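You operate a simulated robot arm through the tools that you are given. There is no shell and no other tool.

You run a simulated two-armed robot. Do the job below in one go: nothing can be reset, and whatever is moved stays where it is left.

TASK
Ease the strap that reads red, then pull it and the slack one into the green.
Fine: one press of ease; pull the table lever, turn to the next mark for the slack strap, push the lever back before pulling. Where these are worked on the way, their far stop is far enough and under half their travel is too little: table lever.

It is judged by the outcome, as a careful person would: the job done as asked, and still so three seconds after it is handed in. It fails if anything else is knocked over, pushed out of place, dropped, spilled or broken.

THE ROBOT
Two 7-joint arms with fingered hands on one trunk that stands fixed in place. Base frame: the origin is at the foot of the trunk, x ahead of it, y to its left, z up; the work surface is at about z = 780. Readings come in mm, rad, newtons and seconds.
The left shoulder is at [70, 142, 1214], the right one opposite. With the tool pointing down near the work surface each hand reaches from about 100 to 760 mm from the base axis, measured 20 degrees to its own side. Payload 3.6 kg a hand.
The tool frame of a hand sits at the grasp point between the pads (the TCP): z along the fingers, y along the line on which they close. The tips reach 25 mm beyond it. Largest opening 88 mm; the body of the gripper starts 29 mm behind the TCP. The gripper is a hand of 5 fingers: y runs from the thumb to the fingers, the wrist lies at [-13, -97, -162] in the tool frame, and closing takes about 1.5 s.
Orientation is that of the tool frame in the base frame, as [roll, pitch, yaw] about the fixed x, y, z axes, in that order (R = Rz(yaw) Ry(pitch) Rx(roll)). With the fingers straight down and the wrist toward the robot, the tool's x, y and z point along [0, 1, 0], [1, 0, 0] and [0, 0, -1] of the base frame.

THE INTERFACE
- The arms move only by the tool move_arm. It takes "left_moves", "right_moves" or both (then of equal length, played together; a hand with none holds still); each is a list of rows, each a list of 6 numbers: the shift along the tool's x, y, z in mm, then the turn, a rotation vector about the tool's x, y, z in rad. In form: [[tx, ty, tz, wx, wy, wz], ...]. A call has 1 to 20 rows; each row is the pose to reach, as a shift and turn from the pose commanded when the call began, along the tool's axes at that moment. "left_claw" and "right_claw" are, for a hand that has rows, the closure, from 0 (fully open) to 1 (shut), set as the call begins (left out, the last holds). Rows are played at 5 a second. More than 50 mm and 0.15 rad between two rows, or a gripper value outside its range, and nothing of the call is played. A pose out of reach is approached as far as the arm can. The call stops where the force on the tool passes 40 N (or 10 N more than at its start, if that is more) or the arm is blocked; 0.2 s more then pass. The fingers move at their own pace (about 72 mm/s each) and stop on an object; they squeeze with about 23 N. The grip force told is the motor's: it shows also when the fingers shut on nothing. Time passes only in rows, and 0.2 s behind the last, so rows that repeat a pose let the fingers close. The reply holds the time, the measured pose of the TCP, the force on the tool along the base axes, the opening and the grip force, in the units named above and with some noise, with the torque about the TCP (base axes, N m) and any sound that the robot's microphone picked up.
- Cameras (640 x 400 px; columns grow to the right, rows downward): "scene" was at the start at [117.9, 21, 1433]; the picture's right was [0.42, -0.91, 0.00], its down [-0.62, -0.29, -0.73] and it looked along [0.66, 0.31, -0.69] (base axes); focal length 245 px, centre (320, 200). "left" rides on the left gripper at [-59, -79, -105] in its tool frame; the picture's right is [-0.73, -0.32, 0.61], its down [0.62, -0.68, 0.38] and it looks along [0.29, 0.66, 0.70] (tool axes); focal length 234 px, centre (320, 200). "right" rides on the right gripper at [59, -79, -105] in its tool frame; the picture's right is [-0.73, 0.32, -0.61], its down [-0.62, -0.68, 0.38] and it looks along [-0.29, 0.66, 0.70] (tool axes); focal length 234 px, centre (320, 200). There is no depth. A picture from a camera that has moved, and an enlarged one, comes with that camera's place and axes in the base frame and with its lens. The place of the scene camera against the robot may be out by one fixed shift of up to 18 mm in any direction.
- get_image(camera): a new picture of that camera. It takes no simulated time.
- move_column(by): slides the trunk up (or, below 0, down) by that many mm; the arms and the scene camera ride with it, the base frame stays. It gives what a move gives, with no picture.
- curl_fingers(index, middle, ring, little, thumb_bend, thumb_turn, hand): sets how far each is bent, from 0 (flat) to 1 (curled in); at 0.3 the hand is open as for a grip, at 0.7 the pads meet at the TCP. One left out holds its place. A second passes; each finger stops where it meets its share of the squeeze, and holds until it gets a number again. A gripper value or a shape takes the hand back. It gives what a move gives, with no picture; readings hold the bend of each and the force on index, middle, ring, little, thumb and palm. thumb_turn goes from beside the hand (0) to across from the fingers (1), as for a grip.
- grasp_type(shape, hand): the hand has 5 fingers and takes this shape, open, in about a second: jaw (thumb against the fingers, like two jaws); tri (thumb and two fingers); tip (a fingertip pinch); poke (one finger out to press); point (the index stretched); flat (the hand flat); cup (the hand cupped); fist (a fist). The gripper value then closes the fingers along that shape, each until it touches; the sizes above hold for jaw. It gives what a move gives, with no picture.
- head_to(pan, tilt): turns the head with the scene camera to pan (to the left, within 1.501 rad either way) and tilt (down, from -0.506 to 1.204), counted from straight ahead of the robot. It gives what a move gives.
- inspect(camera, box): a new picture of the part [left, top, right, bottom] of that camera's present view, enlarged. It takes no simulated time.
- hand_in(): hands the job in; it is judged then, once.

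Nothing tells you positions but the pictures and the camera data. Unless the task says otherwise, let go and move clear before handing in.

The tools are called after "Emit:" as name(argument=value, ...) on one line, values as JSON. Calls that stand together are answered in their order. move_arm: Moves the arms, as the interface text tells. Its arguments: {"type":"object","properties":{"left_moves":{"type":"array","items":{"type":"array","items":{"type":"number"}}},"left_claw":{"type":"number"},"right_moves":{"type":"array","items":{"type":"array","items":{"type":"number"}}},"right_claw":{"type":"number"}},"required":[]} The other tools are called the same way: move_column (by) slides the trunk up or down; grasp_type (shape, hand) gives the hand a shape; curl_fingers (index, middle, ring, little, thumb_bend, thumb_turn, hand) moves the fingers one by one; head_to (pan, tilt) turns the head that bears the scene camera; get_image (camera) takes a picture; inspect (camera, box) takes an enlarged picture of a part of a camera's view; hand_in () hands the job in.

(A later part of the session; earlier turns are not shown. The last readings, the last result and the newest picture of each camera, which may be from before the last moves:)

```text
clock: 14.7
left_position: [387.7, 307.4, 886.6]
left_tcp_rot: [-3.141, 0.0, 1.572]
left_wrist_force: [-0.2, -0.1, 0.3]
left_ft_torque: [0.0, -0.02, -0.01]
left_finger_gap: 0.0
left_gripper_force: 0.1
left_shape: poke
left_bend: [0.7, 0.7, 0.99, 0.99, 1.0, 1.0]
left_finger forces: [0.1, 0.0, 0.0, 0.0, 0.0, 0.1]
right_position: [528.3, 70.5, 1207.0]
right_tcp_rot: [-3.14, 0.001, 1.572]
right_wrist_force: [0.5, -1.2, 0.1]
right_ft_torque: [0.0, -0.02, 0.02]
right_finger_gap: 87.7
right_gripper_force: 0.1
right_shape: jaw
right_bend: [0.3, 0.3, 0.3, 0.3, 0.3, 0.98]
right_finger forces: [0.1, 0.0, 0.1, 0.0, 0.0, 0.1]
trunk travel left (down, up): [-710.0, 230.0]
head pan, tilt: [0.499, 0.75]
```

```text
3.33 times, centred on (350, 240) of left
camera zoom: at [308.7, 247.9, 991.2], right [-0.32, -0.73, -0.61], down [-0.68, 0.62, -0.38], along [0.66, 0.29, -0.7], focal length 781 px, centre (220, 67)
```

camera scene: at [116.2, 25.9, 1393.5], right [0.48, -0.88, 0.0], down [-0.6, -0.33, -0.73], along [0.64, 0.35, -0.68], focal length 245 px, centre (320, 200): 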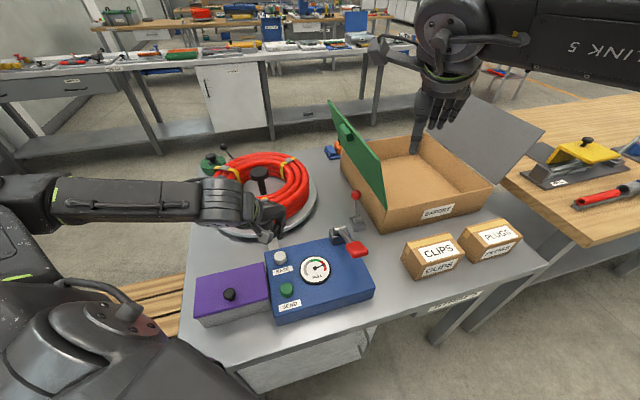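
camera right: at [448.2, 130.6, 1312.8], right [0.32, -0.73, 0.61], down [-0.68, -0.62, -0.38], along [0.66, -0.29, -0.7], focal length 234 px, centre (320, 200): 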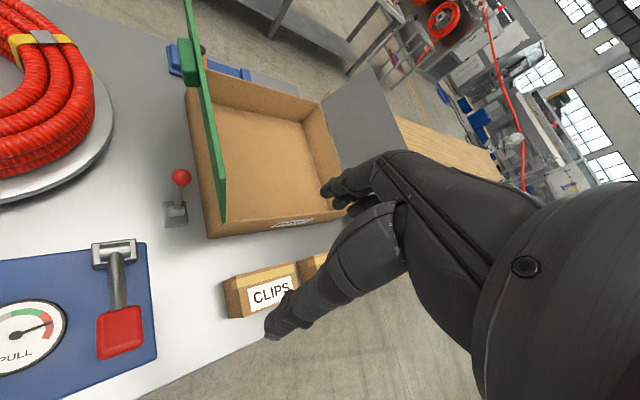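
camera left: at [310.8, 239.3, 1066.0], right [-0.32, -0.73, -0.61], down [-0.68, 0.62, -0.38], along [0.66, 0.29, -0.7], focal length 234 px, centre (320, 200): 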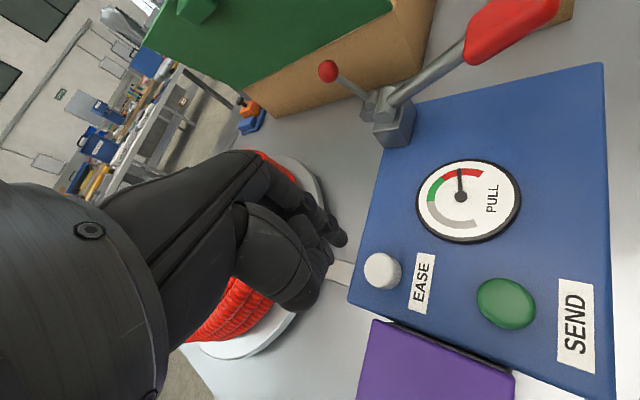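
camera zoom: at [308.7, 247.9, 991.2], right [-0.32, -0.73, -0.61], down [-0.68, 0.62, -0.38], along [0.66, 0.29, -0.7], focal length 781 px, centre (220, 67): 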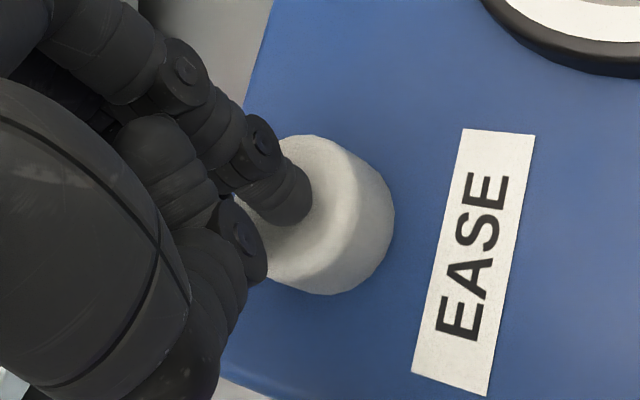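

Emit:
move_arm(left_moves=[[0, 0, 2, 0, 0, 0], [0, 0, 4, 0, 0, 0], [0, 0, 4, 0, 0, 0]])

Emit:
inspect(camera="scene", box=[230, 200, 350, 300])

```text
clock: 15.5
left_position: [387.7, 306.7, 881.5]
left_tcp_rot: [3.141, 0.0, 1.57]
left_wrist_force: [0.3, 0.6, 0.1]
left_ft_torque: [0.0, 0.0, 0.01]
left_finger_gap: 0.0
left_gripper_force: 0.0
left_shape: poke
left_bend: [0.7, 0.7, 0.99, 0.99, 1.0, 1.0]
left_finger forces: [0.5, 0.1, 0.1, 0.0, 0.0, 0.0]
right_position: [527.4, 70.4, 1207.7]
right_tcp_rot: [3.14, 0.0, 1.571]
right_wrist_force: [-0.8, -0.4, 0.9]
right_ft_torque: [-0.01, -0.01, 0.01]
right_finger_gap: 87.7
right_gripper_force: 0.0
right_shape: jaw
right_bend: [0.3, 0.3, 0.3, 0.3, 0.3, 0.98]
right_finger forces: [0.0, 0.1, 0.0, 0.1, 0.1, 0.0]
trunk travel left (down, up): [-710.0, 230.0]
head pan, tilt: [0.499, 0.75]
```

```text
4.00 times, centred on (290, 250) of scene
camera zoom: at [115.8, 25.5, 1393.6], right [0.48, -0.88, 0.0], down [-0.6, -0.33, -0.73], along [0.64, 0.35, -0.68], focal length 979 px, centre (440, 0)
```

zoom: 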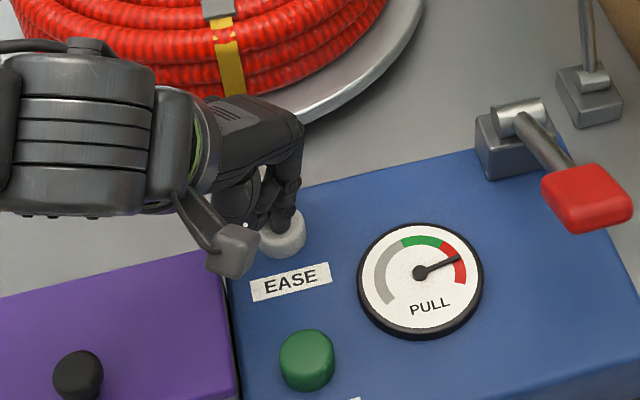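

Index shows first contact. Pressing a little further.

Emit:
move_arm(left_moves=[[0, 0, 1.5, 0, 0, 0], [0, 0, 3, 0, 0, 0], [0, 0, 3, 0, 0, 0]])

Emit:
inspect(camera="scene", box=[230, 200, 350, 300])

```text
clock: 16.3
left_position: [386.8, 308.3, 879.5]
left_tcp_rot: [3.141, 0.0, 1.57]
left_wrist_force: [-0.2, -0.2, 1.8]
left_ft_torque: [-0.04, 0.0, -0.02]
left_finger_gap: 0.0
left_gripper_force: 0.2
left_shape: poke
left_bend: [0.7, 0.7, 0.99, 0.99, 1.0, 1.0]
left_finger forces: [1.8, 0.0, 0.1, 0.0, 0.1, 0.1]
right_position: [527.4, 70.8, 1207.3]
right_tcp_rot: [-3.141, 0.001, 1.572]
right_wrist_force: [0.0, 0.6, 0.7]
right_ft_torque: [0.01, 0.0, 0.03]
right_finger_gap: 87.4
right_gripper_force: 0.1
right_shape: jaw
right_bend: [0.3, 0.3, 0.3, 0.3, 0.3, 0.98]
right_finger forces: [0.0, 0.0, 0.0, 0.0, 0.0, 0.0]
trunk travel left (down, up): [-710.0, 230.0]
head pan, tilt: [0.499, 0.75]
```

```text
4.00 times, centred on (290, 250) of scene
camera zoom: at [115.7, 25.4, 1393.6], right [0.48, -0.88, 0.0], down [-0.6, -0.33, -0.73], along [0.64, 0.35, -0.68], focal length 979 px, centre (440, 0)
```

zoom: 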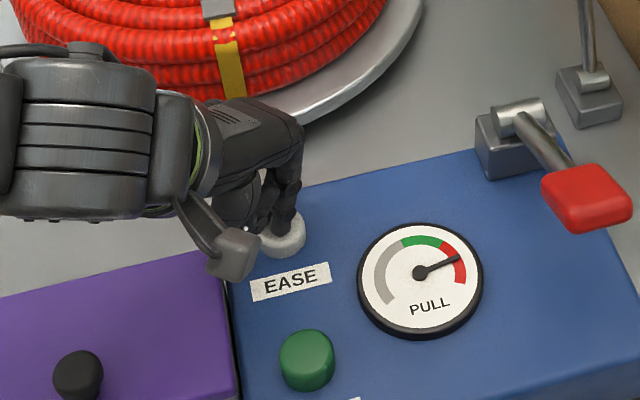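

Emit:
move_arm(left_moves=[[0, 0, 1.5, 0, 0, 0], [0, 0, 3, 0, 0, 0], [0, 0, 3, 0, 0, 0]])

Emit:
inspect(camera="scene", box=[230, 200, 350, 300])

```text
clock: 17.1
left_position: [387.8, 307.4, 874.5]
left_tcp_rot: [-3.141, 0.001, 1.571]
left_wrist_force: [-0.8, -0.3, 3.4]
left_ft_torque: [0.03, -0.01, -0.01]
left_finger_gap: 0.3
left_gripper_force: 0.0
left_shape: poke
left_bend: [0.7, 0.7, 0.99, 0.99, 1.0, 1.0]
left_finger forces: [2.7, 0.0, 0.0, 0.0, 0.1, 0.0]
right_position: [527.8, 71.4, 1207.7]
right_tcp_rot: [3.14, 0.0, 1.572]
right_wrist_force: [-0.3, -0.2, -0.3]
right_ft_torque: [-0.04, 0.01, 0.0]
right_finger_gap: 87.6
right_gripper_force: 0.1
right_shape: jaw
right_bend: [0.3, 0.3, 0.3, 0.3, 0.3, 0.98]
right_finger forces: [0.0, 0.0, 0.0, 0.0, 0.1, 0.0]
trunk travel left (down, up): [-710.0, 230.0]
head pan, tilt: [0.499, 0.75]
heard: click
```

```text
4.00 times, centred on (290, 250) of scene
camera zoom: at [115.4, 25.4, 1393.6], right [0.48, -0.88, 0.0], down [-0.6, -0.33, -0.73], along [0.64, 0.35, -0.68], focal length 979 px, centre (440, 0)
```

zoom: 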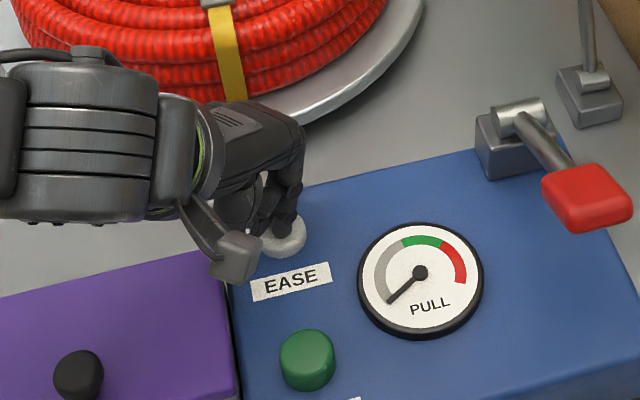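

A click was heard and the needle fell to the bottom, so EASE is pressed. I'll lift straight off and back away, then look at the strap and the pull lever.

Emit:
move_arm(left_moves=[[0, 0, -10, 0, 0, 0], [0, 0, -40, 0, 0, 0], [0, 0, -80, 0, 0, 0], [10, 0, -120, 0, 0, 0], [20, -10, -160, 0, 0, 0], [30, -20, -200, 0, 0, 0]])

Emit:
inspect(camera="scene", box=[255, 215, 385, 305])

Emit:
inspect(camera="right", box=[0, 220, 200, 400])

Emit:
inspect(camera="left", box=[340, 60, 640, 260])

Emit:
inspect(camera="scene", box=[190, 140, 330, 250])

```text
clock: 18.5
left_position: [364.3, 338.5, 1075.4]
left_tcp_rot: [3.14, 0.002, 1.57]
left_wrist_force: [0.6, 1.4, 0.4]
left_ft_torque: [-0.03, 0.04, 0.02]
left_finger_gap: 0.1
left_gripper_force: 0.1
left_shape: poke
left_bend: [0.7, 0.7, 0.99, 0.99, 1.0, 1.0]
left_finger forces: [0.0, 0.0, 0.0, 0.0, 0.0, 0.0]
right_position: [526.1, 69.3, 1207.9]
right_tcp_rot: [3.141, -0.001, 1.57]
right_wrist_force: [-0.4, 0.8, 1.0]
right_ft_torque: [0.02, -0.03, 0.0]
right_finger_gap: 87.8
right_gripper_force: 0.0
right_shape: jaw
right_bend: [0.3, 0.3, 0.3, 0.3, 0.3, 0.98]
right_finger forces: [0.0, 0.1, 0.1, 0.0, 0.0, 0.1]
trunk travel left (down, up): [-710.0, 230.0]
head pan, tilt: [0.499, 0.75]
```

```text
4.44 times, centred on (320, 260) of scene
camera zoom: at [114.3, 24.7, 1393.7], right [0.48, -0.88, 0.0], down [-0.6, -0.33, -0.73], along [0.64, 0.35, -0.68], focal length 1088 px, centre (320, -67)
```

zoom: 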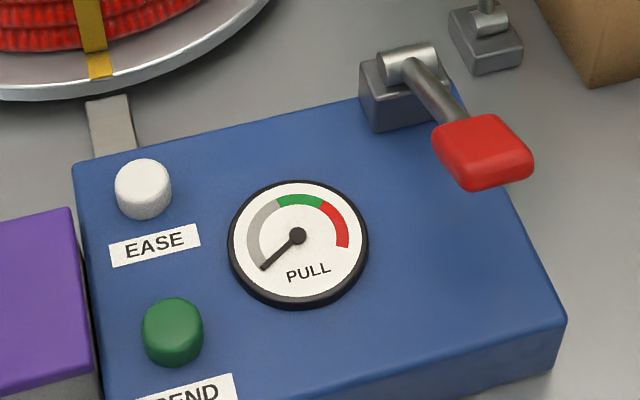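

```text
2.22 times, centred on (100, 310) of right
camera zoom: at [446.4, 129.4, 1313.5], right [0.32, -0.73, 0.61], down [-0.68, -0.62, -0.38], along [0.66, -0.29, -0.7], focal length 520 px, centre (809, -44)
```

zoom: 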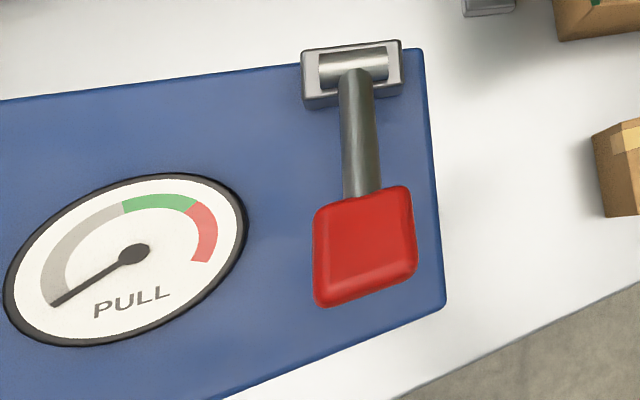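

```text
2.00 times, centred on (490, 160) of left
camera zoom: at [287.2, 278.4, 1180.4], right [-0.32, -0.73, -0.61], down [-0.68, 0.62, -0.38], along [0.66, 0.29, -0.69], focal length 468 px, centre (-20, 280)
```

zoom: 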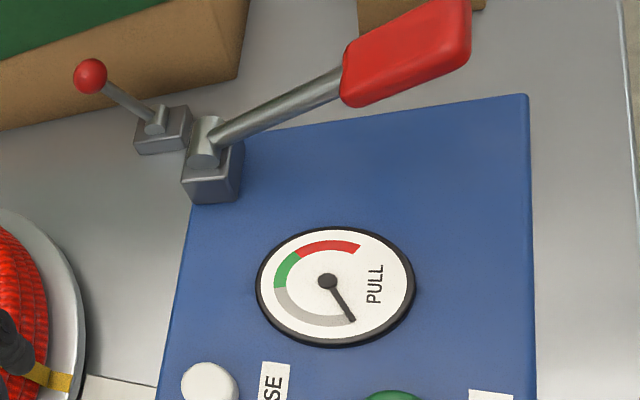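

```text
3.64 times, centred on (260, 195) of scene
camera zoom: at [114.3, 24.7, 1393.7], right [0.48, -0.88, 0.0], down [-0.6, -0.33, -0.73], along [0.64, 0.35, -0.68], focal length 890 px, centre (538, 218)
```

zoom: 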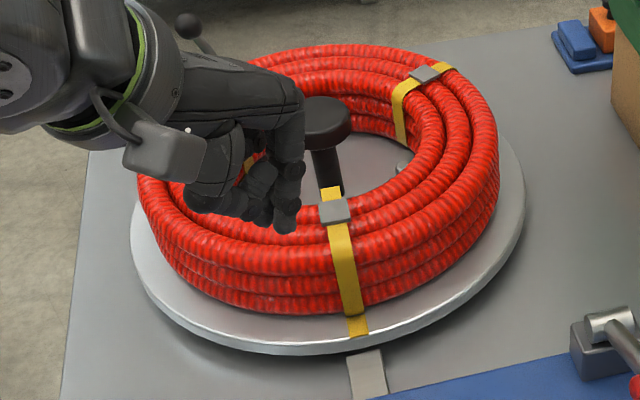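

EASE is done: the needle is at the bottom of grey and the front strap no longer bites. The pull lever pivots near (520, 198, 893) with its grip end near (431, 111, 943), so I'll bring the right hand in poke shape above the grip and try pressing it gently toward me and down.

Emit:
grasp_type(shape="poke", hand="right")

Emit:
move_arm(right_moves=[[10, -20, 30, 0, 0, 0], [20, -40, 65, 0, 0, 0], [30, -60, 100, 0, 0, 0], [40, -75, 140, 0, 0, 0], [46, -80, 180, 0, 0, 0], [46, -80, 207, 0, 0, 0], [46, -80, 207, 0, 0, 0]])

Emit:
get_image(camera="scene")

Emit:
get_image(camera="right")

Emit:
get_image(camera="left")

```text
clock: 19.4
left_position: [367.0, 338.6, 1072.9]
left_tcp_rot: [3.141, 0.0, 1.569]
left_wrist_force: [1.5, -0.9, 0.6]
left_ft_torque: [-0.03, -0.02, 0.03]
left_finger_gap: 0.1
left_gripper_force: 0.1
left_shape: poke
left_bend: [0.7, 0.7, 0.99, 0.99, 1.0, 1.0]
left_finger forces: [0.0, 0.0, 0.0, 0.0, 0.0, 0.0]
right_position: [527.0, 71.0, 1206.1]
right_tcp_rot: [3.142, 0.001, 1.571]
right_wrist_force: [0.3, 0.6, -0.1]
right_ft_torque: [0.03, 0.0, -0.01]
right_finger_gap: 0.0
right_gripper_force: 0.0
right_shape: poke
right_bend: [0.7, 0.7, 0.99, 0.99, 1.0, 1.0]
right_finger forces: [0.0, 0.1, 0.1, 0.0, 0.1, 0.1]
trunk travel left (down, up): [-710.0, 230.0]
head pan, tilt: [0.499, 0.75]
```

```text
clock: 21.0
left_position: [367.6, 340.1, 1074.3]
left_tcp_rot: [3.14, 0.0, 1.57]
left_wrist_force: [-0.8, -0.3, 0.7]
left_ft_torque: [-0.01, -0.04, -0.01]
left_finger_gap: 0.1
left_gripper_force: 0.1
left_shape: poke
left_bend: [0.7, 0.7, 0.99, 0.99, 1.0, 1.0]
left_finger forces: [0.0, 0.0, 0.1, 0.1, 0.0, 0.0]
right_position: [447.8, 116.4, 1000.2]
right_tcp_rot: [3.14, 0.0, 1.572]
right_wrist_force: [0.3, 0.2, 0.6]
right_ft_torque: [0.03, 0.01, 0.01]
right_finger_gap: 0.0
right_gripper_force: 0.1
right_shape: poke
right_bend: [0.7, 0.7, 0.99, 0.99, 1.0, 1.0]
right_finger forces: [0.0, 0.0, 0.1, 0.0, 0.1, 0.0]
trunk travel left (down, up): [-710.0, 230.0]
head pan, tilt: [0.499, 0.75]
```

```text
taken
camera scene: at [115.6, 25.6, 1393.6], right [0.48, -0.88, 0.0], down [-0.6, -0.33, -0.73], along [0.64, 0.35, -0.68], focal length 245 px, centre (320, 200)
```

scene: 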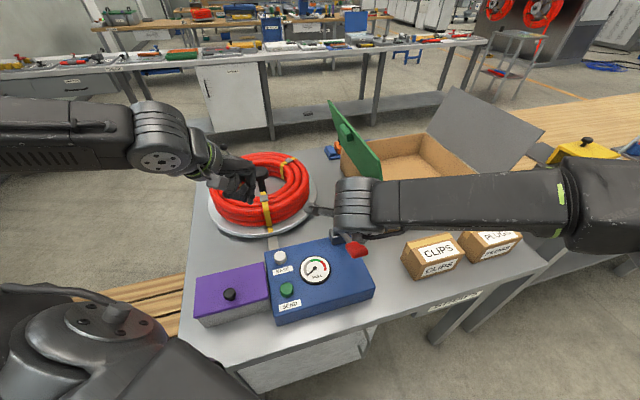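

```text
taken
camera right: at [367.4, 176.9, 1105.7], right [0.32, -0.73, 0.61], down [-0.68, -0.62, -0.38], along [0.66, -0.29, -0.7], focal length 234 px, centre (320, 200)
```

right: 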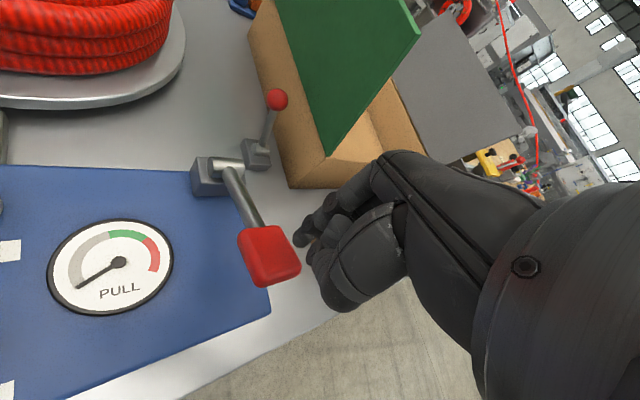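

```text
taken
camera left: at [288.5, 279.2, 1179.6], right [-0.32, -0.73, -0.61], down [-0.68, 0.62, -0.38], along [0.66, 0.29, -0.7], focal length 234 px, centre (320, 200)
```

left: 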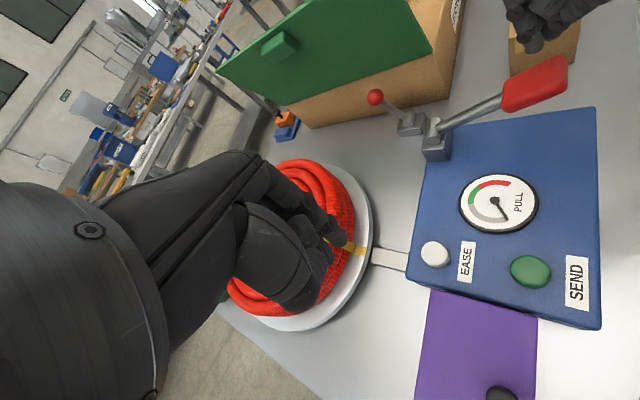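

The index tip is just above the red grip, and the right camera also sees the gauge well. I'll lower gently onto the grip.

Emit:
move_arm(right_moves=[[0, -4, 10, 0, 0, 0], [0, -4, 20, 0, 0, 0], [0, -4, 24, 0, 0, 0], [0, -4, 28, 0, 0, 0], [0, -4, 30, 0, 0, 0]])

Emit:
inspect(camera="right", box=[30, 140, 350, 340])

```text
clock: 22.2
left_position: [367.2, 340.5, 1073.7]
left_tcp_rot: [3.14, -0.002, 1.572]
left_wrist_force: [-0.3, -0.2, 0.3]
left_ft_torque: [0.0, -0.04, 0.01]
left_finger_gap: 0.0
left_gripper_force: 0.0
left_shape: poke
left_bend: [0.7, 0.7, 0.99, 0.99, 1.0, 1.0]
left_finger forces: [0.1, 0.1, 0.1, 0.1, 0.0, 0.0]
right_position: [443.1, 116.8, 970.1]
right_tcp_rot: [-3.14, 0.001, 1.57]
right_wrist_force: [1.1, 0.4, 0.7]
right_ft_torque: [0.02, -0.02, -0.01]
right_finger_gap: 0.0
right_gripper_force: 0.0
right_shape: poke
right_bend: [0.7, 0.7, 0.99, 0.99, 1.0, 1.0]
right_finger forces: [0.1, 0.8, 0.0, 0.0, 0.1, 0.0]
trunk travel left (down, up): [-710.0, 230.0]
head pan, tilt: [0.499, 0.75]
```

```text
2.00 times, centred on (190, 240) of right
camera zoom: at [363.6, 176.7, 1075.6], right [0.32, -0.73, 0.61], down [-0.68, -0.62, -0.38], along [0.66, -0.29, -0.7], focal length 468 px, centre (580, 120)
```

zoom: 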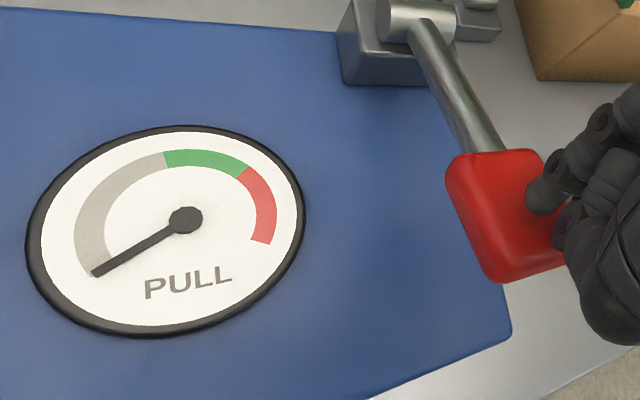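

Emit:
move_arm(right_moves=[[0, 0, 2, 0, 0, 0], [0, 0, 4, 0, 0, 0], [0, 0, 6, 0, 0, 0], [0, 0, 6, 0, 0, 0]])

Emit:
inspect(camera="right", box=[30, 140, 350, 340])

```text
clock: 23.2
left_position: [366.6, 339.0, 1074.2]
left_tcp_rot: [3.141, 0.0, 1.571]
left_wrist_force: [-0.4, 0.1, -0.8]
left_ft_torque: [0.04, 0.0, -0.04]
left_finger_gap: 0.0
left_gripper_force: 0.0
left_shape: poke
left_bend: [0.7, 0.7, 0.99, 0.99, 1.0, 1.0]
left_finger forces: [0.1, 0.1, 0.0, 0.0, 0.0, 0.0]
right_position: [443.8, 117.6, 963.5]
right_tcp_rot: [3.14, 0.0, 1.57]
right_wrist_force: [0.0, -0.3, 1.1]
right_ft_torque: [-0.02, 0.03, -0.01]
right_finger_gap: 0.0
right_gripper_force: 0.1
right_shape: poke
right_bend: [0.7, 0.7, 0.99, 0.99, 1.0, 1.0]
right_finger forces: [0.0, 0.8, 0.0, 0.0, 0.0, 0.1]
trunk travel left (down, up): [-710.0, 230.0]
head pan, tilt: [0.499, 0.75]
```

```text
2.00 times, centred on (190, 240) of right
camera zoom: at [364.2, 176.2, 1069.3], right [0.32, -0.73, 0.61], down [-0.68, -0.62, -0.38], along [0.66, -0.29, -0.7], focal length 468 px, centre (580, 120)
```

zoom: 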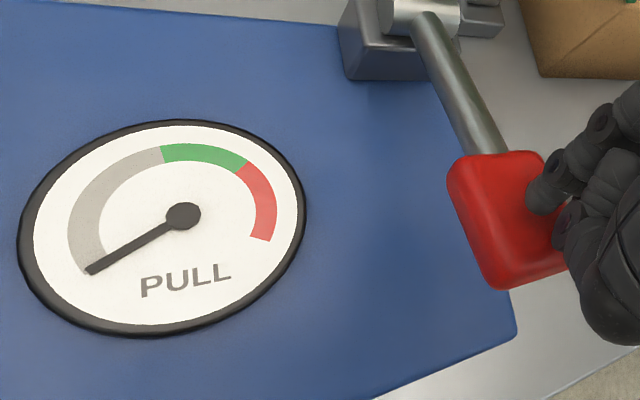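

The lever yields downward with about 1 N. I'll keep going in small steps, watching the needle.

Emit:
move_arm(right_moves=[[0, 0, 2, 0, 0, 0], [0, 0, 4, 0, 0, 0], [0, 0, 6, 0, 0, 0], [0, 0, 8, 0, 0, 0], [0, 0, 8, 0, 0, 0]])

Emit:
inspect(camera="right", box=[30, 140, 350, 340])

```text
clock: 24.4
left_position: [366.7, 340.3, 1073.7]
left_tcp_rot: [-3.14, 0.001, 1.571]
left_wrist_force: [0.5, -0.3, 0.6]
left_ft_torque: [-0.04, -0.02, 0.02]
left_finger_gap: 0.2
left_gripper_force: 0.1
left_shape: poke
left_bend: [0.7, 0.7, 0.99, 0.99, 1.0, 1.0]
left_finger forces: [0.0, 0.1, 0.0, 0.1, 0.1, 0.0]
right_position: [443.8, 116.6, 955.7]
right_tcp_rot: [-3.14, 0.0, 1.571]
right_wrist_force: [1.0, 0.5, 1.7]
right_ft_torque: [-0.03, 0.02, 0.0]
right_finger_gap: 0.0
right_gripper_force: 0.0
right_shape: poke
right_bend: [0.7, 0.7, 0.99, 0.99, 1.0, 1.0]
right_finger forces: [0.1, 1.2, 0.0, 0.0, 0.0, 0.0]
trunk travel left (down, up): [-710.0, 230.0]
head pan, tilt: [0.499, 0.75]
```

```text
2.00 times, centred on (190, 240) of right
camera zoom: at [363.9, 176.5, 1061.9], right [0.32, -0.73, 0.61], down [-0.68, -0.62, -0.38], along [0.66, -0.29, -0.7], focal length 468 px, centre (580, 120)
```

zoom: 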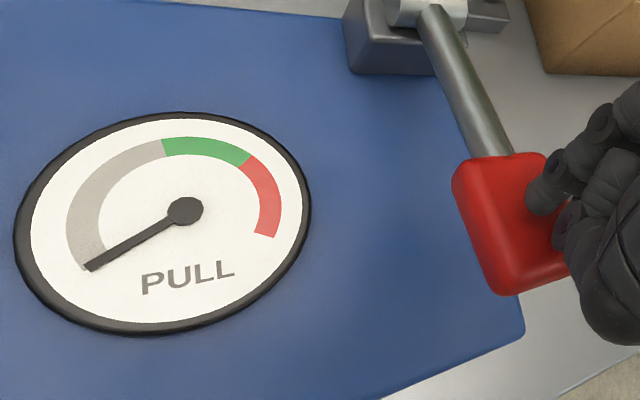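

Emit:
move_arm(right_moves=[[0, 0, 2, 0, 0, 0], [0, 0, 4, 0, 0, 0], [0, 0, 6, 0, 0, 0], [0, 0, 8, 0, 0, 0], [0, 0, 10, 0, 0, 0], [0, 0, 10, 0, 0, 0]])

Emit:
inspect(camera="right", box=[30, 140, 350, 340])

```text
clock: 25.8
left_position: [366.9, 339.8, 1074.3]
left_tcp_rot: [3.14, -0.002, 1.571]
left_wrist_force: [-1.3, 0.0, 0.6]
left_ft_torque: [-0.04, 0.01, -0.02]
left_finger_gap: 0.1
left_gripper_force: 0.0
left_shape: poke
left_bend: [0.7, 0.7, 0.99, 0.99, 1.0, 1.0]
left_finger forces: [0.1, 0.1, 0.1, 0.1, 0.0, 0.1]
right_position: [443.2, 117.2, 946.4]
right_tcp_rot: [3.141, 0.002, 1.57]
right_wrist_force: [-0.3, -0.3, 1.2]
right_ft_torque: [-0.01, 0.0, -0.02]
right_finger_gap: 0.2
right_gripper_force: 0.1
right_shape: poke
right_bend: [0.7, 0.7, 0.99, 0.99, 1.0, 1.0]
right_finger forces: [0.0, 1.4, 0.0, 0.0, 0.1, 0.0]
trunk travel left (down, up): [-710.0, 230.0]
head pan, tilt: [0.499, 0.75]
```

```text
2.00 times, centred on (190, 240) of right
camera zoom: at [363.4, 176.3, 1051.8], right [0.32, -0.73, 0.61], down [-0.68, -0.62, -0.38], along [0.66, -0.29, -0.7], focal length 468 px, centre (580, 120)
```

zoom: 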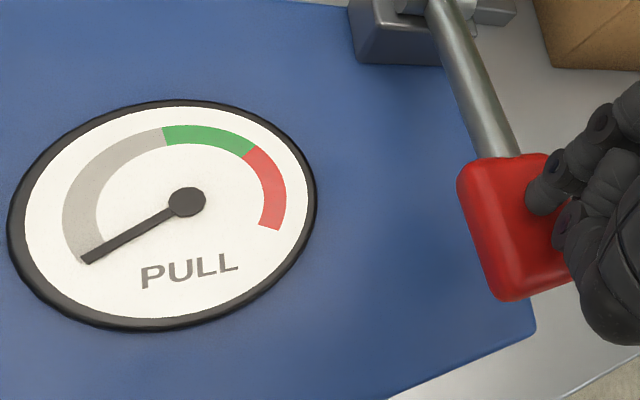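

Emit:
move_arm(right_moves=[[0, 0, 2, 0, 0, 0], [0, 0, 4, 0, 0, 0], [0, 0, 6, 0, 0, 0], [0, 0, 8, 0, 0, 0], [0, 0, 10, 0, 0, 0], [0, 0, 10, 0, 0, 0]])

Emit:
inspect(camera="right", box=[30, 140, 350, 340])

```text
clock: 27.2
left_position: [366.4, 339.9, 1074.5]
left_tcp_rot: [3.141, -0.001, 1.571]
left_wrist_force: [0.4, -1.0, -0.2]
left_ft_torque: [0.0, -0.01, 0.0]
left_finger_gap: 0.0
left_gripper_force: 0.0
left_shape: poke
left_bend: [0.7, 0.7, 0.99, 0.99, 1.0, 1.0]
left_finger forces: [0.0, 0.0, 0.1, 0.0, 0.1, 0.0]
right_position: [443.6, 117.9, 935.5]
right_tcp_rot: [3.141, 0.0, 1.572]
right_wrist_force: [-0.1, -0.3, 2.9]
right_ft_torque: [-0.03, 0.0, 0.0]
right_finger_gap: 0.2
right_gripper_force: 0.1
right_shape: poke
right_bend: [0.7, 0.7, 0.99, 0.99, 1.0, 1.0]
right_finger forces: [0.0, 2.0, 0.1, 0.1, 0.1, 0.0]
trunk travel left (down, up): [-710.0, 230.0]
head pan, tilt: [0.499, 0.75]
```

```text
2.00 times, centred on (190, 240) of right
camera zoom: at [363.9, 176.8, 1041.5], right [0.32, -0.73, 0.61], down [-0.68, -0.62, -0.38], along [0.66, -0.29, -0.7], focal length 468 px, centre (580, 120)
```

zoom: 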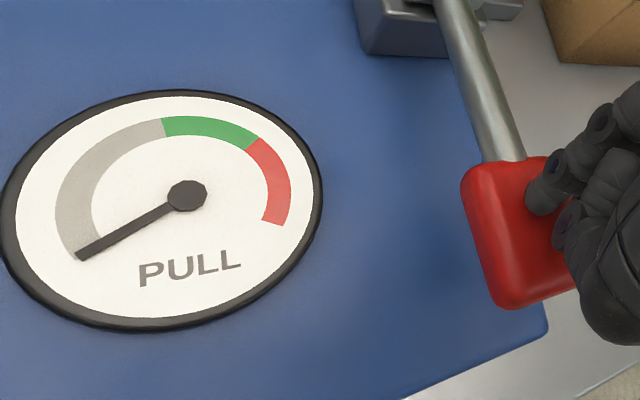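

Emit:
move_arm(right_moves=[[0, 0, 2, 0, 0, 0], [0, 0, 4, 0, 0, 0], [0, 0, 6, 0, 0, 0], [0, 0, 8, 0, 0, 0], [0, 0, 10, 0, 0, 0], [0, 0, 10, 0, 0, 0]])

Emit:
inspect(camera="right", box=[30, 140, 350, 340])

```text
clock: 28.6
left_position: [365.9, 339.6, 1073.9]
left_tcp_rot: [3.141, -0.001, 1.571]
left_wrist_force: [0.7, -0.4, 0.1]
left_ft_torque: [0.0, -0.03, 0.0]
left_finger_gap: 0.0
left_gripper_force: 0.1
left_shape: poke
left_bend: [0.7, 0.7, 0.99, 0.99, 1.0, 1.0]
left_finger forces: [0.0, 0.0, 0.0, 0.0, 0.0, 0.0]
right_position: [445.9, 118.0, 927.3]
right_tcp_rot: [3.141, 0.0, 1.571]
right_wrist_force: [0.1, 0.6, 2.7]
right_ft_torque: [-0.05, 0.04, -0.03]
right_finger_gap: 0.0
right_gripper_force: 0.0
right_shape: poke
right_bend: [0.7, 0.7, 0.99, 0.99, 1.0, 1.0]
right_finger forces: [0.1, 2.3, 0.0, 0.0, 0.0, 0.0]
trunk travel left (down, up): [-710.0, 230.0]
head pan, tilt: [0.499, 0.75]
```

```text
2.00 times, centred on (190, 240) of right
camera zoom: at [364.1, 175.9, 1031.5], right [0.32, -0.73, 0.61], down [-0.68, -0.62, -0.38], along [0.66, -0.29, -0.7], focal length 468 px, centre (580, 120)
```

zoom: 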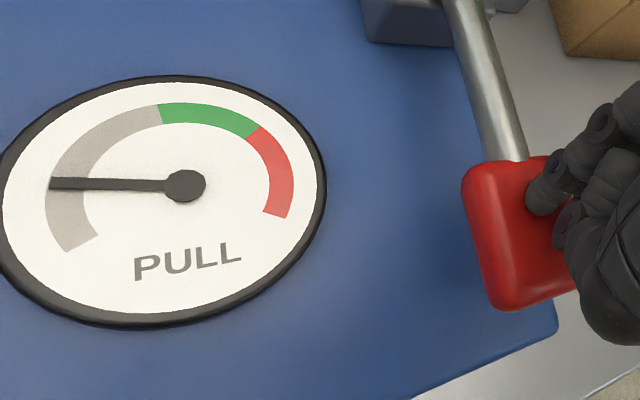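

The needle has jumped part-way up the grey, so a stroke registers near the bottom of the lever's travel. I'll push 3 mm more to see whether it rises continuously or by a step per stroke.

Emit:
move_arm(right_moves=[[0, 0, 1, 0, 0, 0], [0, 0, 2, 0, 0, 0], [0, 0, 3, 0, 0, 0], [0, 0, 3, 0, 0, 0]])

Emit:
inspect(camera="right", box=[30, 140, 350, 340])

Emit:
inspect(camera="left", box=[400, 40, 640, 260])

```text
clock: 29.6
left_position: [365.7, 339.9, 1074.0]
left_tcp_rot: [-3.14, 0.0, 1.571]
left_wrist_force: [-0.6, -0.3, 0.7]
left_ft_torque: [-0.05, 0.01, -0.01]
left_finger_gap: 0.0
left_gripper_force: 0.0
left_shape: poke
left_bend: [0.7, 0.7, 0.99, 0.99, 1.0, 1.0]
left_finger forces: [0.1, 0.0, 0.1, 0.1, 0.0, 0.0]
right_position: [443.8, 116.7, 923.3]
right_tcp_rot: [3.141, 0.0, 1.572]
right_wrist_force: [-0.4, -1.2, 2.2]
right_ft_torque: [-0.04, 0.03, -0.01]
right_finger_gap: 0.0
right_gripper_force: 0.1
right_shape: poke
right_bend: [0.7, 0.7, 0.99, 0.99, 1.0, 1.0]
right_finger forces: [0.0, 2.4, 0.1, 0.0, 0.0, 0.0]
trunk travel left (down, up): [-710.0, 230.0]
head pan, tilt: [0.499, 0.75]
```

```text
2.00 times, centred on (190, 240) of right
camera zoom: at [364.2, 176.2, 1029.1], right [0.32, -0.73, 0.61], down [-0.68, -0.62, -0.38], along [0.66, -0.29, -0.7], focal length 468 px, centre (580, 120)
```

zoom: 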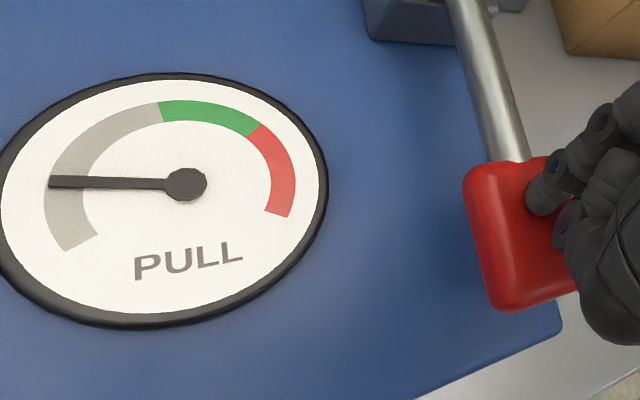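

```text
1.82 times, centred on (520, 150) of left
camera zoom: at [288.4, 279.0, 1179.7], right [-0.32, -0.73, -0.61], down [-0.68, 0.62, -0.38], along [0.66, 0.29, -0.7], focal length 426 px, centre (-44, 291)
```

zoom: 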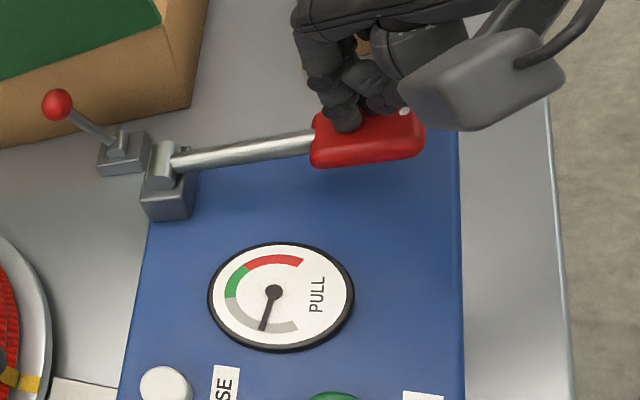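

It stepped rather than rising continuously, so each full stroke adds one notch. I'll let the lever come back up and check the needle holds.

Emit:
move_arm(right_moves=[[0, 0, -10, 0, 0, 0], [0, 0, -20, 0, 0, 0], [0, 0, -30, 0, 0, 0], [0, 0, -40, 0, 0, 0], [0, 0, -50, 0, 0, 0], [0, 0, -55, 0, 0, 0], [0, 0, -55, 0, 0, 0]])

Emit:
inspect(camera="right", box=[30, 140, 350, 340])

Emit:
inspect(camera="left", box=[400, 40, 640, 260])

```text
clock: 31.2
left_position: [367.1, 339.6, 1074.8]
left_tcp_rot: [-3.141, 0.001, 1.572]
left_wrist_force: [0.3, -0.2, 0.6]
left_ft_torque: [-0.02, 0.02, -0.01]
left_finger_gap: 0.0
left_gripper_force: 0.1
left_shape: poke
left_bend: [0.7, 0.7, 0.99, 0.99, 1.0, 1.0]
left_finger forces: [0.1, 0.0, 0.1, 0.1, 0.1, 0.1]
right_position: [443.1, 116.7, 978.4]
right_tcp_rot: [-3.14, 0.0, 1.571]
right_wrist_force: [0.3, -0.9, 0.5]
right_ft_torque: [-0.02, -0.01, -0.01]
right_finger_gap: 0.1
right_gripper_force: 0.1
right_shape: poke
right_bend: [0.7, 0.7, 0.99, 0.99, 1.0, 1.0]
right_finger forces: [0.0, 0.0, 0.0, 0.0, 0.0, 0.0]
trunk travel left (down, up): [-710.0, 230.0]
head pan, tilt: [0.499, 0.75]
```

```text
2.00 times, centred on (190, 240) of right
camera zoom: at [363.2, 176.7, 1084.4], right [0.32, -0.73, 0.61], down [-0.68, -0.62, -0.38], along [0.66, -0.29, -0.7], focal length 468 px, centre (580, 120)
```

zoom: 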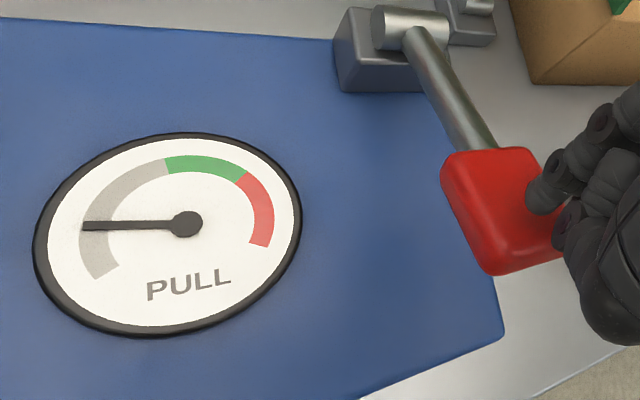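

```text
1.82 times, centred on (520, 150) of left
camera zoom: at [288.7, 279.2, 1179.5], right [-0.32, -0.73, -0.61], down [-0.68, 0.62, -0.38], along [0.66, 0.29, -0.7], focal length 426 px, centre (-44, 291)
```

zoom: 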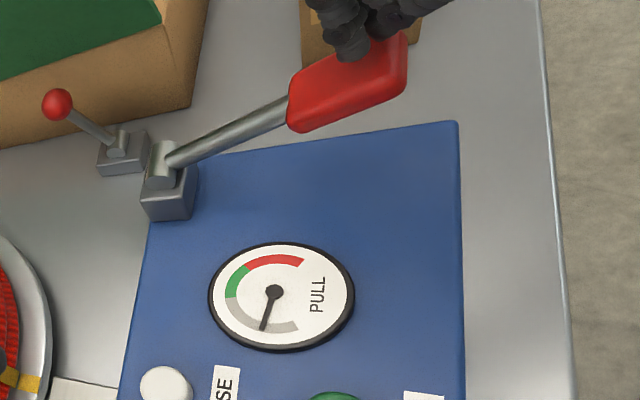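

Emit:
move_arm(right_moves=[[0, 0, 10, 0, 0, 0], [0, 0, 20, 0, 0, 0], [0, 0, 30, 0, 0, 0], [0, 0, 38, 0, 0, 0], [0, 0, 44, 0, 0, 0], [0, 0, 48, 0, 0, 0], [0, 0, 52, 0, 0, 0], [0, 0, 55, 0, 0, 0], [0, 0, 55, 0, 0, 0]])

Emit:
inspect(camera="right", box=[30, 140, 350, 340])

```text
clock: 33.2
left_position: [366.5, 339.4, 1073.8]
left_tcp_rot: [3.141, 0.0, 1.571]
left_wrist_force: [-0.7, 0.9, 0.3]
left_ft_torque: [-0.01, 0.01, -0.01]
left_finger_gap: 0.0
left_gripper_force: 0.0
left_shape: poke
left_bend: [0.7, 0.7, 0.99, 0.99, 1.0, 1.0]
left_finger forces: [0.0, 0.0, 0.1, 0.0, 0.1, 0.0]
right_position: [444.1, 115.9, 922.7]
right_tcp_rot: [3.141, 0.001, 1.574]
right_wrist_force: [-0.9, 0.1, 2.5]
right_ft_torque: [0.01, 0.05, 0.0]
right_finger_gap: 0.2
right_gripper_force: 0.1
right_shape: poke
right_bend: [0.7, 0.7, 0.99, 0.99, 1.0, 1.0]
right_finger forces: [0.1, 2.4, 0.0, 0.1, 0.0, 0.0]
trunk travel left (down, up): [-710.0, 230.0]
head pan, tilt: [0.499, 0.75]
```

```text
2.00 times, centred on (190, 240) of right
camera zoom: at [363.4, 175.7, 1028.5], right [0.32, -0.73, 0.61], down [-0.68, -0.62, -0.38], along [0.66, -0.29, -0.7], focal length 468 px, centre (580, 120)
```

zoom: 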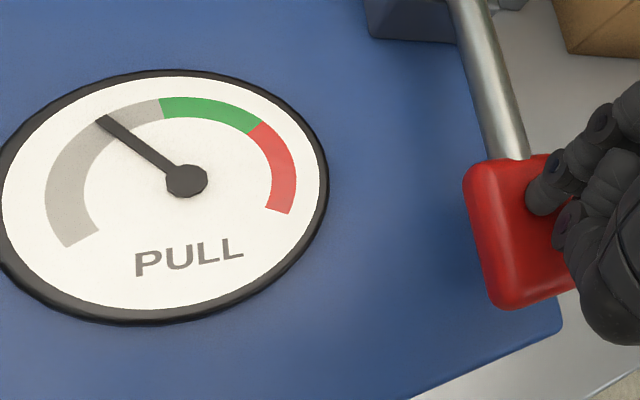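

Second notch: still grey, and the next step should land in green. Releasing and doing one more stroke.

Emit:
move_arm(right_moves=[[0, 0, -10, 0, 0, 0], [0, 0, -20, 0, 0, 0], [0, 0, -30, 0, 0, 0], [0, 0, -40, 0, 0, 0], [0, 0, -50, 0, 0, 0], [0, 0, -55, 0, 0, 0], [0, 0, -55, 0, 0, 0]])

Emit:
move_arm(right_moves=[[0, 0, 10, 0, 0, 0], [0, 0, 20, 0, 0, 0], [0, 0, 30, 0, 0, 0], [0, 0, 38, 0, 0, 0], [0, 0, 44, 0, 0, 0], [0, 0, 48, 0, 0, 0], [0, 0, 52, 0, 0, 0], [0, 0, 55, 0, 0, 0], [0, 0, 55, 0, 0, 0]])

Emit:
inspect(camera="right", box=[30, 140, 350, 340])

```text
clock: 34.8
left_position: [366.6, 338.7, 1073.3]
left_tcp_rot: [3.142, 0.0, 1.57]
left_wrist_force: [-0.4, -0.3, 0.2]
left_ft_torque: [-0.02, 0.06, 0.03]
left_finger_gap: 0.3
left_gripper_force: 0.0
left_shape: poke
left_bend: [0.7, 0.7, 0.99, 0.99, 1.0, 1.0]
left_finger forces: [0.0, 0.1, 0.1, 0.0, 0.1, 0.1]
right_position: [443.1, 116.7, 978.3]
right_tcp_rot: [-3.141, -0.001, 1.571]
right_wrist_force: [-0.2, -0.5, -0.2]
right_ft_torque: [-0.03, -0.03, -0.03]
right_finger_gap: 0.0
right_gripper_force: 0.1
right_shape: poke
right_bend: [0.7, 0.7, 0.99, 0.99, 1.0, 1.0]
right_finger forces: [0.0, 0.0, 0.1, 0.1, 0.0, 0.0]
trunk travel left (down, up): [-710.0, 230.0]
head pan, tilt: [0.499, 0.75]
```

```text
clock: 36.8
left_position: [366.0, 339.3, 1074.3]
left_tcp_rot: [3.14, -0.002, 1.572]
left_wrist_force: [-0.1, 0.1, -0.1]
left_ft_torque: [-0.01, 0.04, -0.01]
left_finger_gap: 0.0
left_gripper_force: 0.1
left_shape: poke
left_bend: [0.7, 0.7, 0.99, 0.99, 1.0, 1.0]
left_finger forces: [0.0, 0.1, 0.1, 0.1, 0.0, 0.0]
right_position: [443.0, 115.9, 923.5]
right_tcp_rot: [-3.141, 0.0, 1.572]
right_wrist_force: [-0.3, 0.5, 2.1]
right_ft_torque: [0.01, 0.03, 0.02]
right_finger_gap: 0.1
right_gripper_force: 0.1
right_shape: poke
right_bend: [0.7, 0.7, 0.99, 0.99, 1.0, 1.0]
right_finger forces: [0.0, 2.4, 0.0, 0.0, 0.0, 0.1]
trunk travel left (down, up): [-710.0, 230.0]
head pan, tilt: [0.499, 0.75]
```

```text
2.00 times, centred on (190, 240) of right
camera zoom: at [363.2, 175.9, 1028.8], right [0.32, -0.73, 0.61], down [-0.68, -0.62, -0.38], along [0.66, -0.29, -0.7], focal length 468 px, centre (580, 120)
```

zoom: 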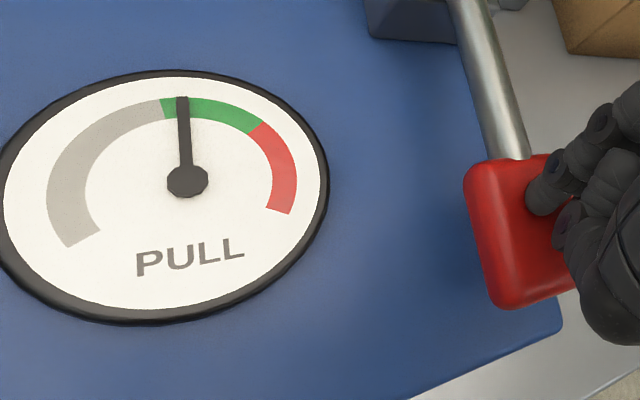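

The needle is clearly in green for the first strap. I'll release the lever, park the right hand up and to the right, and check that the reading holds.

Emit:
move_arm(right_moves=[[0, 0, -12, 0, 0, 0], [0, 0, -30, 0, 0, 0], [0, 0, -55, 0, 0, 0], [0, 0, -95, 0, 0, 0], [-25, -4, -130, 0, 0, 0], [-50, -7, -165, 0, 0, 0], [-75, -10, -200, 0, 0, 0], [-97, -13, -227, 0, 0, 0], [-97, -13, -227, 0, 0, 0]])

Emit:
get_image(camera="scene")

Emit:
get_image(camera="right")

Emit:
inspect(camera="scene", box=[320, 90, 420, 260])

Emit:
inspect(camera="scene", box=[200, 145, 340, 290])

```text
clock: 38.8
left_position: [366.3, 338.7, 1073.9]
left_tcp_rot: [-3.141, 0.001, 1.569]
left_wrist_force: [0.6, -0.2, 0.2]
left_ft_torque: [-0.03, -0.01, -0.01]
left_finger_gap: 0.0
left_gripper_force: 0.0
left_shape: poke
left_bend: [0.7, 0.7, 0.99, 0.99, 1.0, 1.0]
left_finger forces: [0.0, 0.0, 0.0, 0.0, 0.0, 0.1]
right_position: [432.3, 18.1, 1149.6]
right_tcp_rot: [3.14, -0.001, 1.573]
right_wrist_force: [0.1, -0.2, -0.6]
right_ft_torque: [-0.05, 0.0, -0.02]
right_finger_gap: 0.0
right_gripper_force: 0.1
right_shape: poke
right_bend: [0.7, 0.7, 0.99, 0.99, 1.0, 1.0]
right_finger forces: [0.0, 0.1, 0.1, 0.0, 0.1, 0.1]
trunk travel left (down, up): [-710.0, 230.0]
head pan, tilt: [0.499, 0.75]
```

```text
taken
camera scene: at [116.3, 26.4, 1393.5], right [0.48, -0.88, 0.0], down [-0.6, -0.33, -0.73], along [0.64, 0.35, -0.68], focal length 245 px, centre (320, 200)
```

scene: 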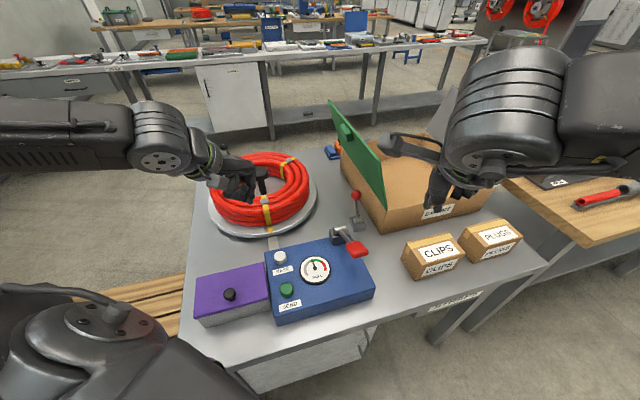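

```text
taken
camera right: at [353.6, 77.3, 1256.0], right [0.32, -0.73, 0.61], down [-0.68, -0.62, -0.38], along [0.66, -0.29, -0.7], focal length 234 px, centre (320, 200)
```

right: 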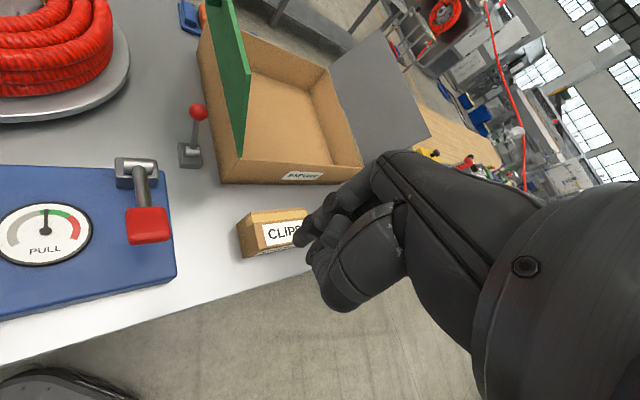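

```text
2.35 times, centred on (370, 175) of scene
camera zoom: at [116.3, 26.4, 1393.5], right [0.48, -0.88, 0.0], down [-0.6, -0.33, -0.73], along [0.64, 0.35, -0.68], focal length 576 px, centre (202, 259)
```

zoom: 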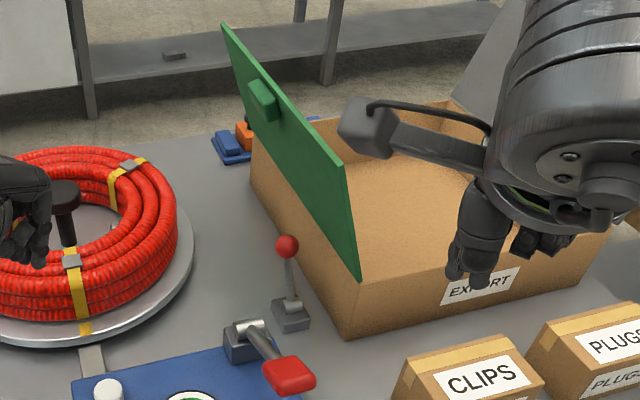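

```text
2.76 times, centred on (270, 218) of scene
camera zoom: at [116.3, 26.4, 1393.5], right [0.48, -0.88, 0.0], down [-0.6, -0.33, -0.73], along [0.64, 0.35, -0.68], focal length 675 px, centre (458, 152)
```

zoom: 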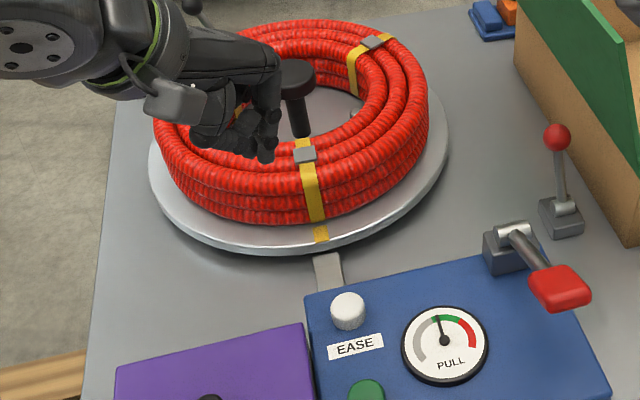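

The first strap holds in green with the lever back at rest. The carton's green lid leans over the table lever, so I'll bring the left hand in from the left, tilted about 40°, with thumb and two fingers straddling the red ball. First I turn and shift the hand in free space.

Emit:
grasp_type(shape="tri", hand="left")

Emit:
move_arm(left_moves=[[-8, 32, -3, 0, 0, -0.141], [-16, 64, -6, 0, 0, -0.282], [-24, 97, -8, 0, 0, -0.423], [-32, 129, -8, 0, 0, -0.564], [-40, 161, -8, 0, 0, -0.705], [-49, 194, -6, 0, 0, -0.8465], [-49, 194, -6, 0, 0, -0.8465]])

Emit:
get_image(camera="scene")

Emit:
get_image(camera="left")

```text
clock: 39.7
left_position: [366.5, 339.2, 1073.3]
left_tcp_rot: [3.141, -0.001, 1.572]
left_wrist_force: [-0.1, -0.5, 0.2]
left_ft_torque: [-0.02, 0.01, 0.0]
left_finger_gap: 87.9
left_gripper_force: 0.1
left_shape: tri
left_bend: [0.3, 0.3, 0.99, 0.99, 0.3, 0.98]
left_finger forces: [0.1, 0.0, 0.1, 0.0, 0.0, 0.0]
right_position: [433.8, 16.8, 1148.9]
right_tcp_rot: [-3.141, -0.001, 1.57]
right_wrist_force: [-0.4, -0.2, 0.0]
right_ft_torque: [-0.02, 0.0, -0.01]
right_finger_gap: 0.3
right_gripper_force: 0.1
right_shape: poke
right_bend: [0.7, 0.7, 0.99, 0.99, 1.0, 1.0]
right_finger forces: [0.0, 0.0, 0.1, 0.0, 0.1, 0.0]
trunk travel left (down, up): [-710.0, 230.0]
head pan, tilt: [0.499, 0.75]
```

```text
clock: 41.3
left_position: [560.1, 287.2, 1082.3]
left_tcp_rot: [-3.14, 0.002, 2.42]
left_wrist_force: [-0.3, 0.3, -0.2]
left_ft_torque: [0.01, 0.01, -0.01]
left_finger_gap: 87.8
left_gripper_force: 0.1
left_shape: tri
left_bend: [0.3, 0.3, 0.99, 0.99, 0.3, 0.98]
left_finger forces: [0.1, 0.0, 0.0, 0.1, 0.0, 0.0]
right_position: [432.2, 17.9, 1150.8]
right_tcp_rot: [-3.141, -0.001, 1.572]
right_wrist_force: [-1.3, 0.0, 0.4]
right_ft_torque: [-0.01, 0.01, 0.01]
right_finger_gap: 0.1
right_gripper_force: 0.0
right_shape: poke
right_bend: [0.7, 0.7, 0.99, 0.99, 1.0, 1.0]
right_finger forces: [0.0, 0.0, 0.1, 0.0, 0.1, 0.0]
trunk travel left (down, up): [-710.0, 230.0]
head pan, tilt: [0.499, 0.75]
```

```text
taken
camera scene: at [115.1, 26.7, 1393.6], right [0.48, -0.88, 0.0], down [-0.6, -0.33, -0.73], along [0.64, 0.35, -0.68], focal length 245 px, centre (320, 200)
```

scene: 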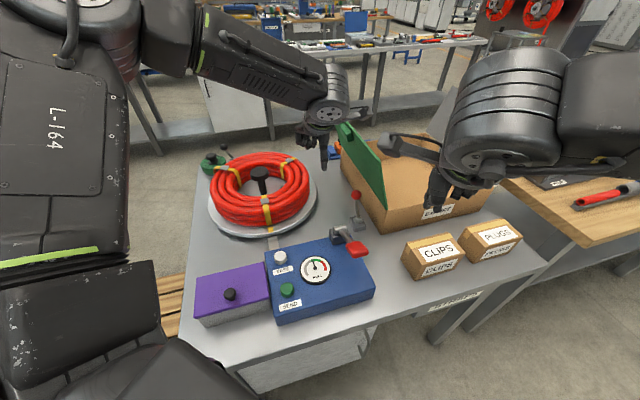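

```text
taken
camera left: at [553.0, 188.8, 1187.9], right [0.33, -0.72, -0.61], down [-0.92, -0.1, -0.38], along [0.22, 0.68, -0.7], focal length 234 px, centre (320, 200)
```

left: 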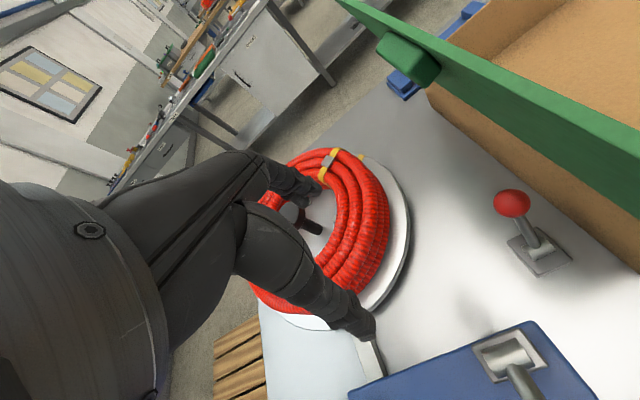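

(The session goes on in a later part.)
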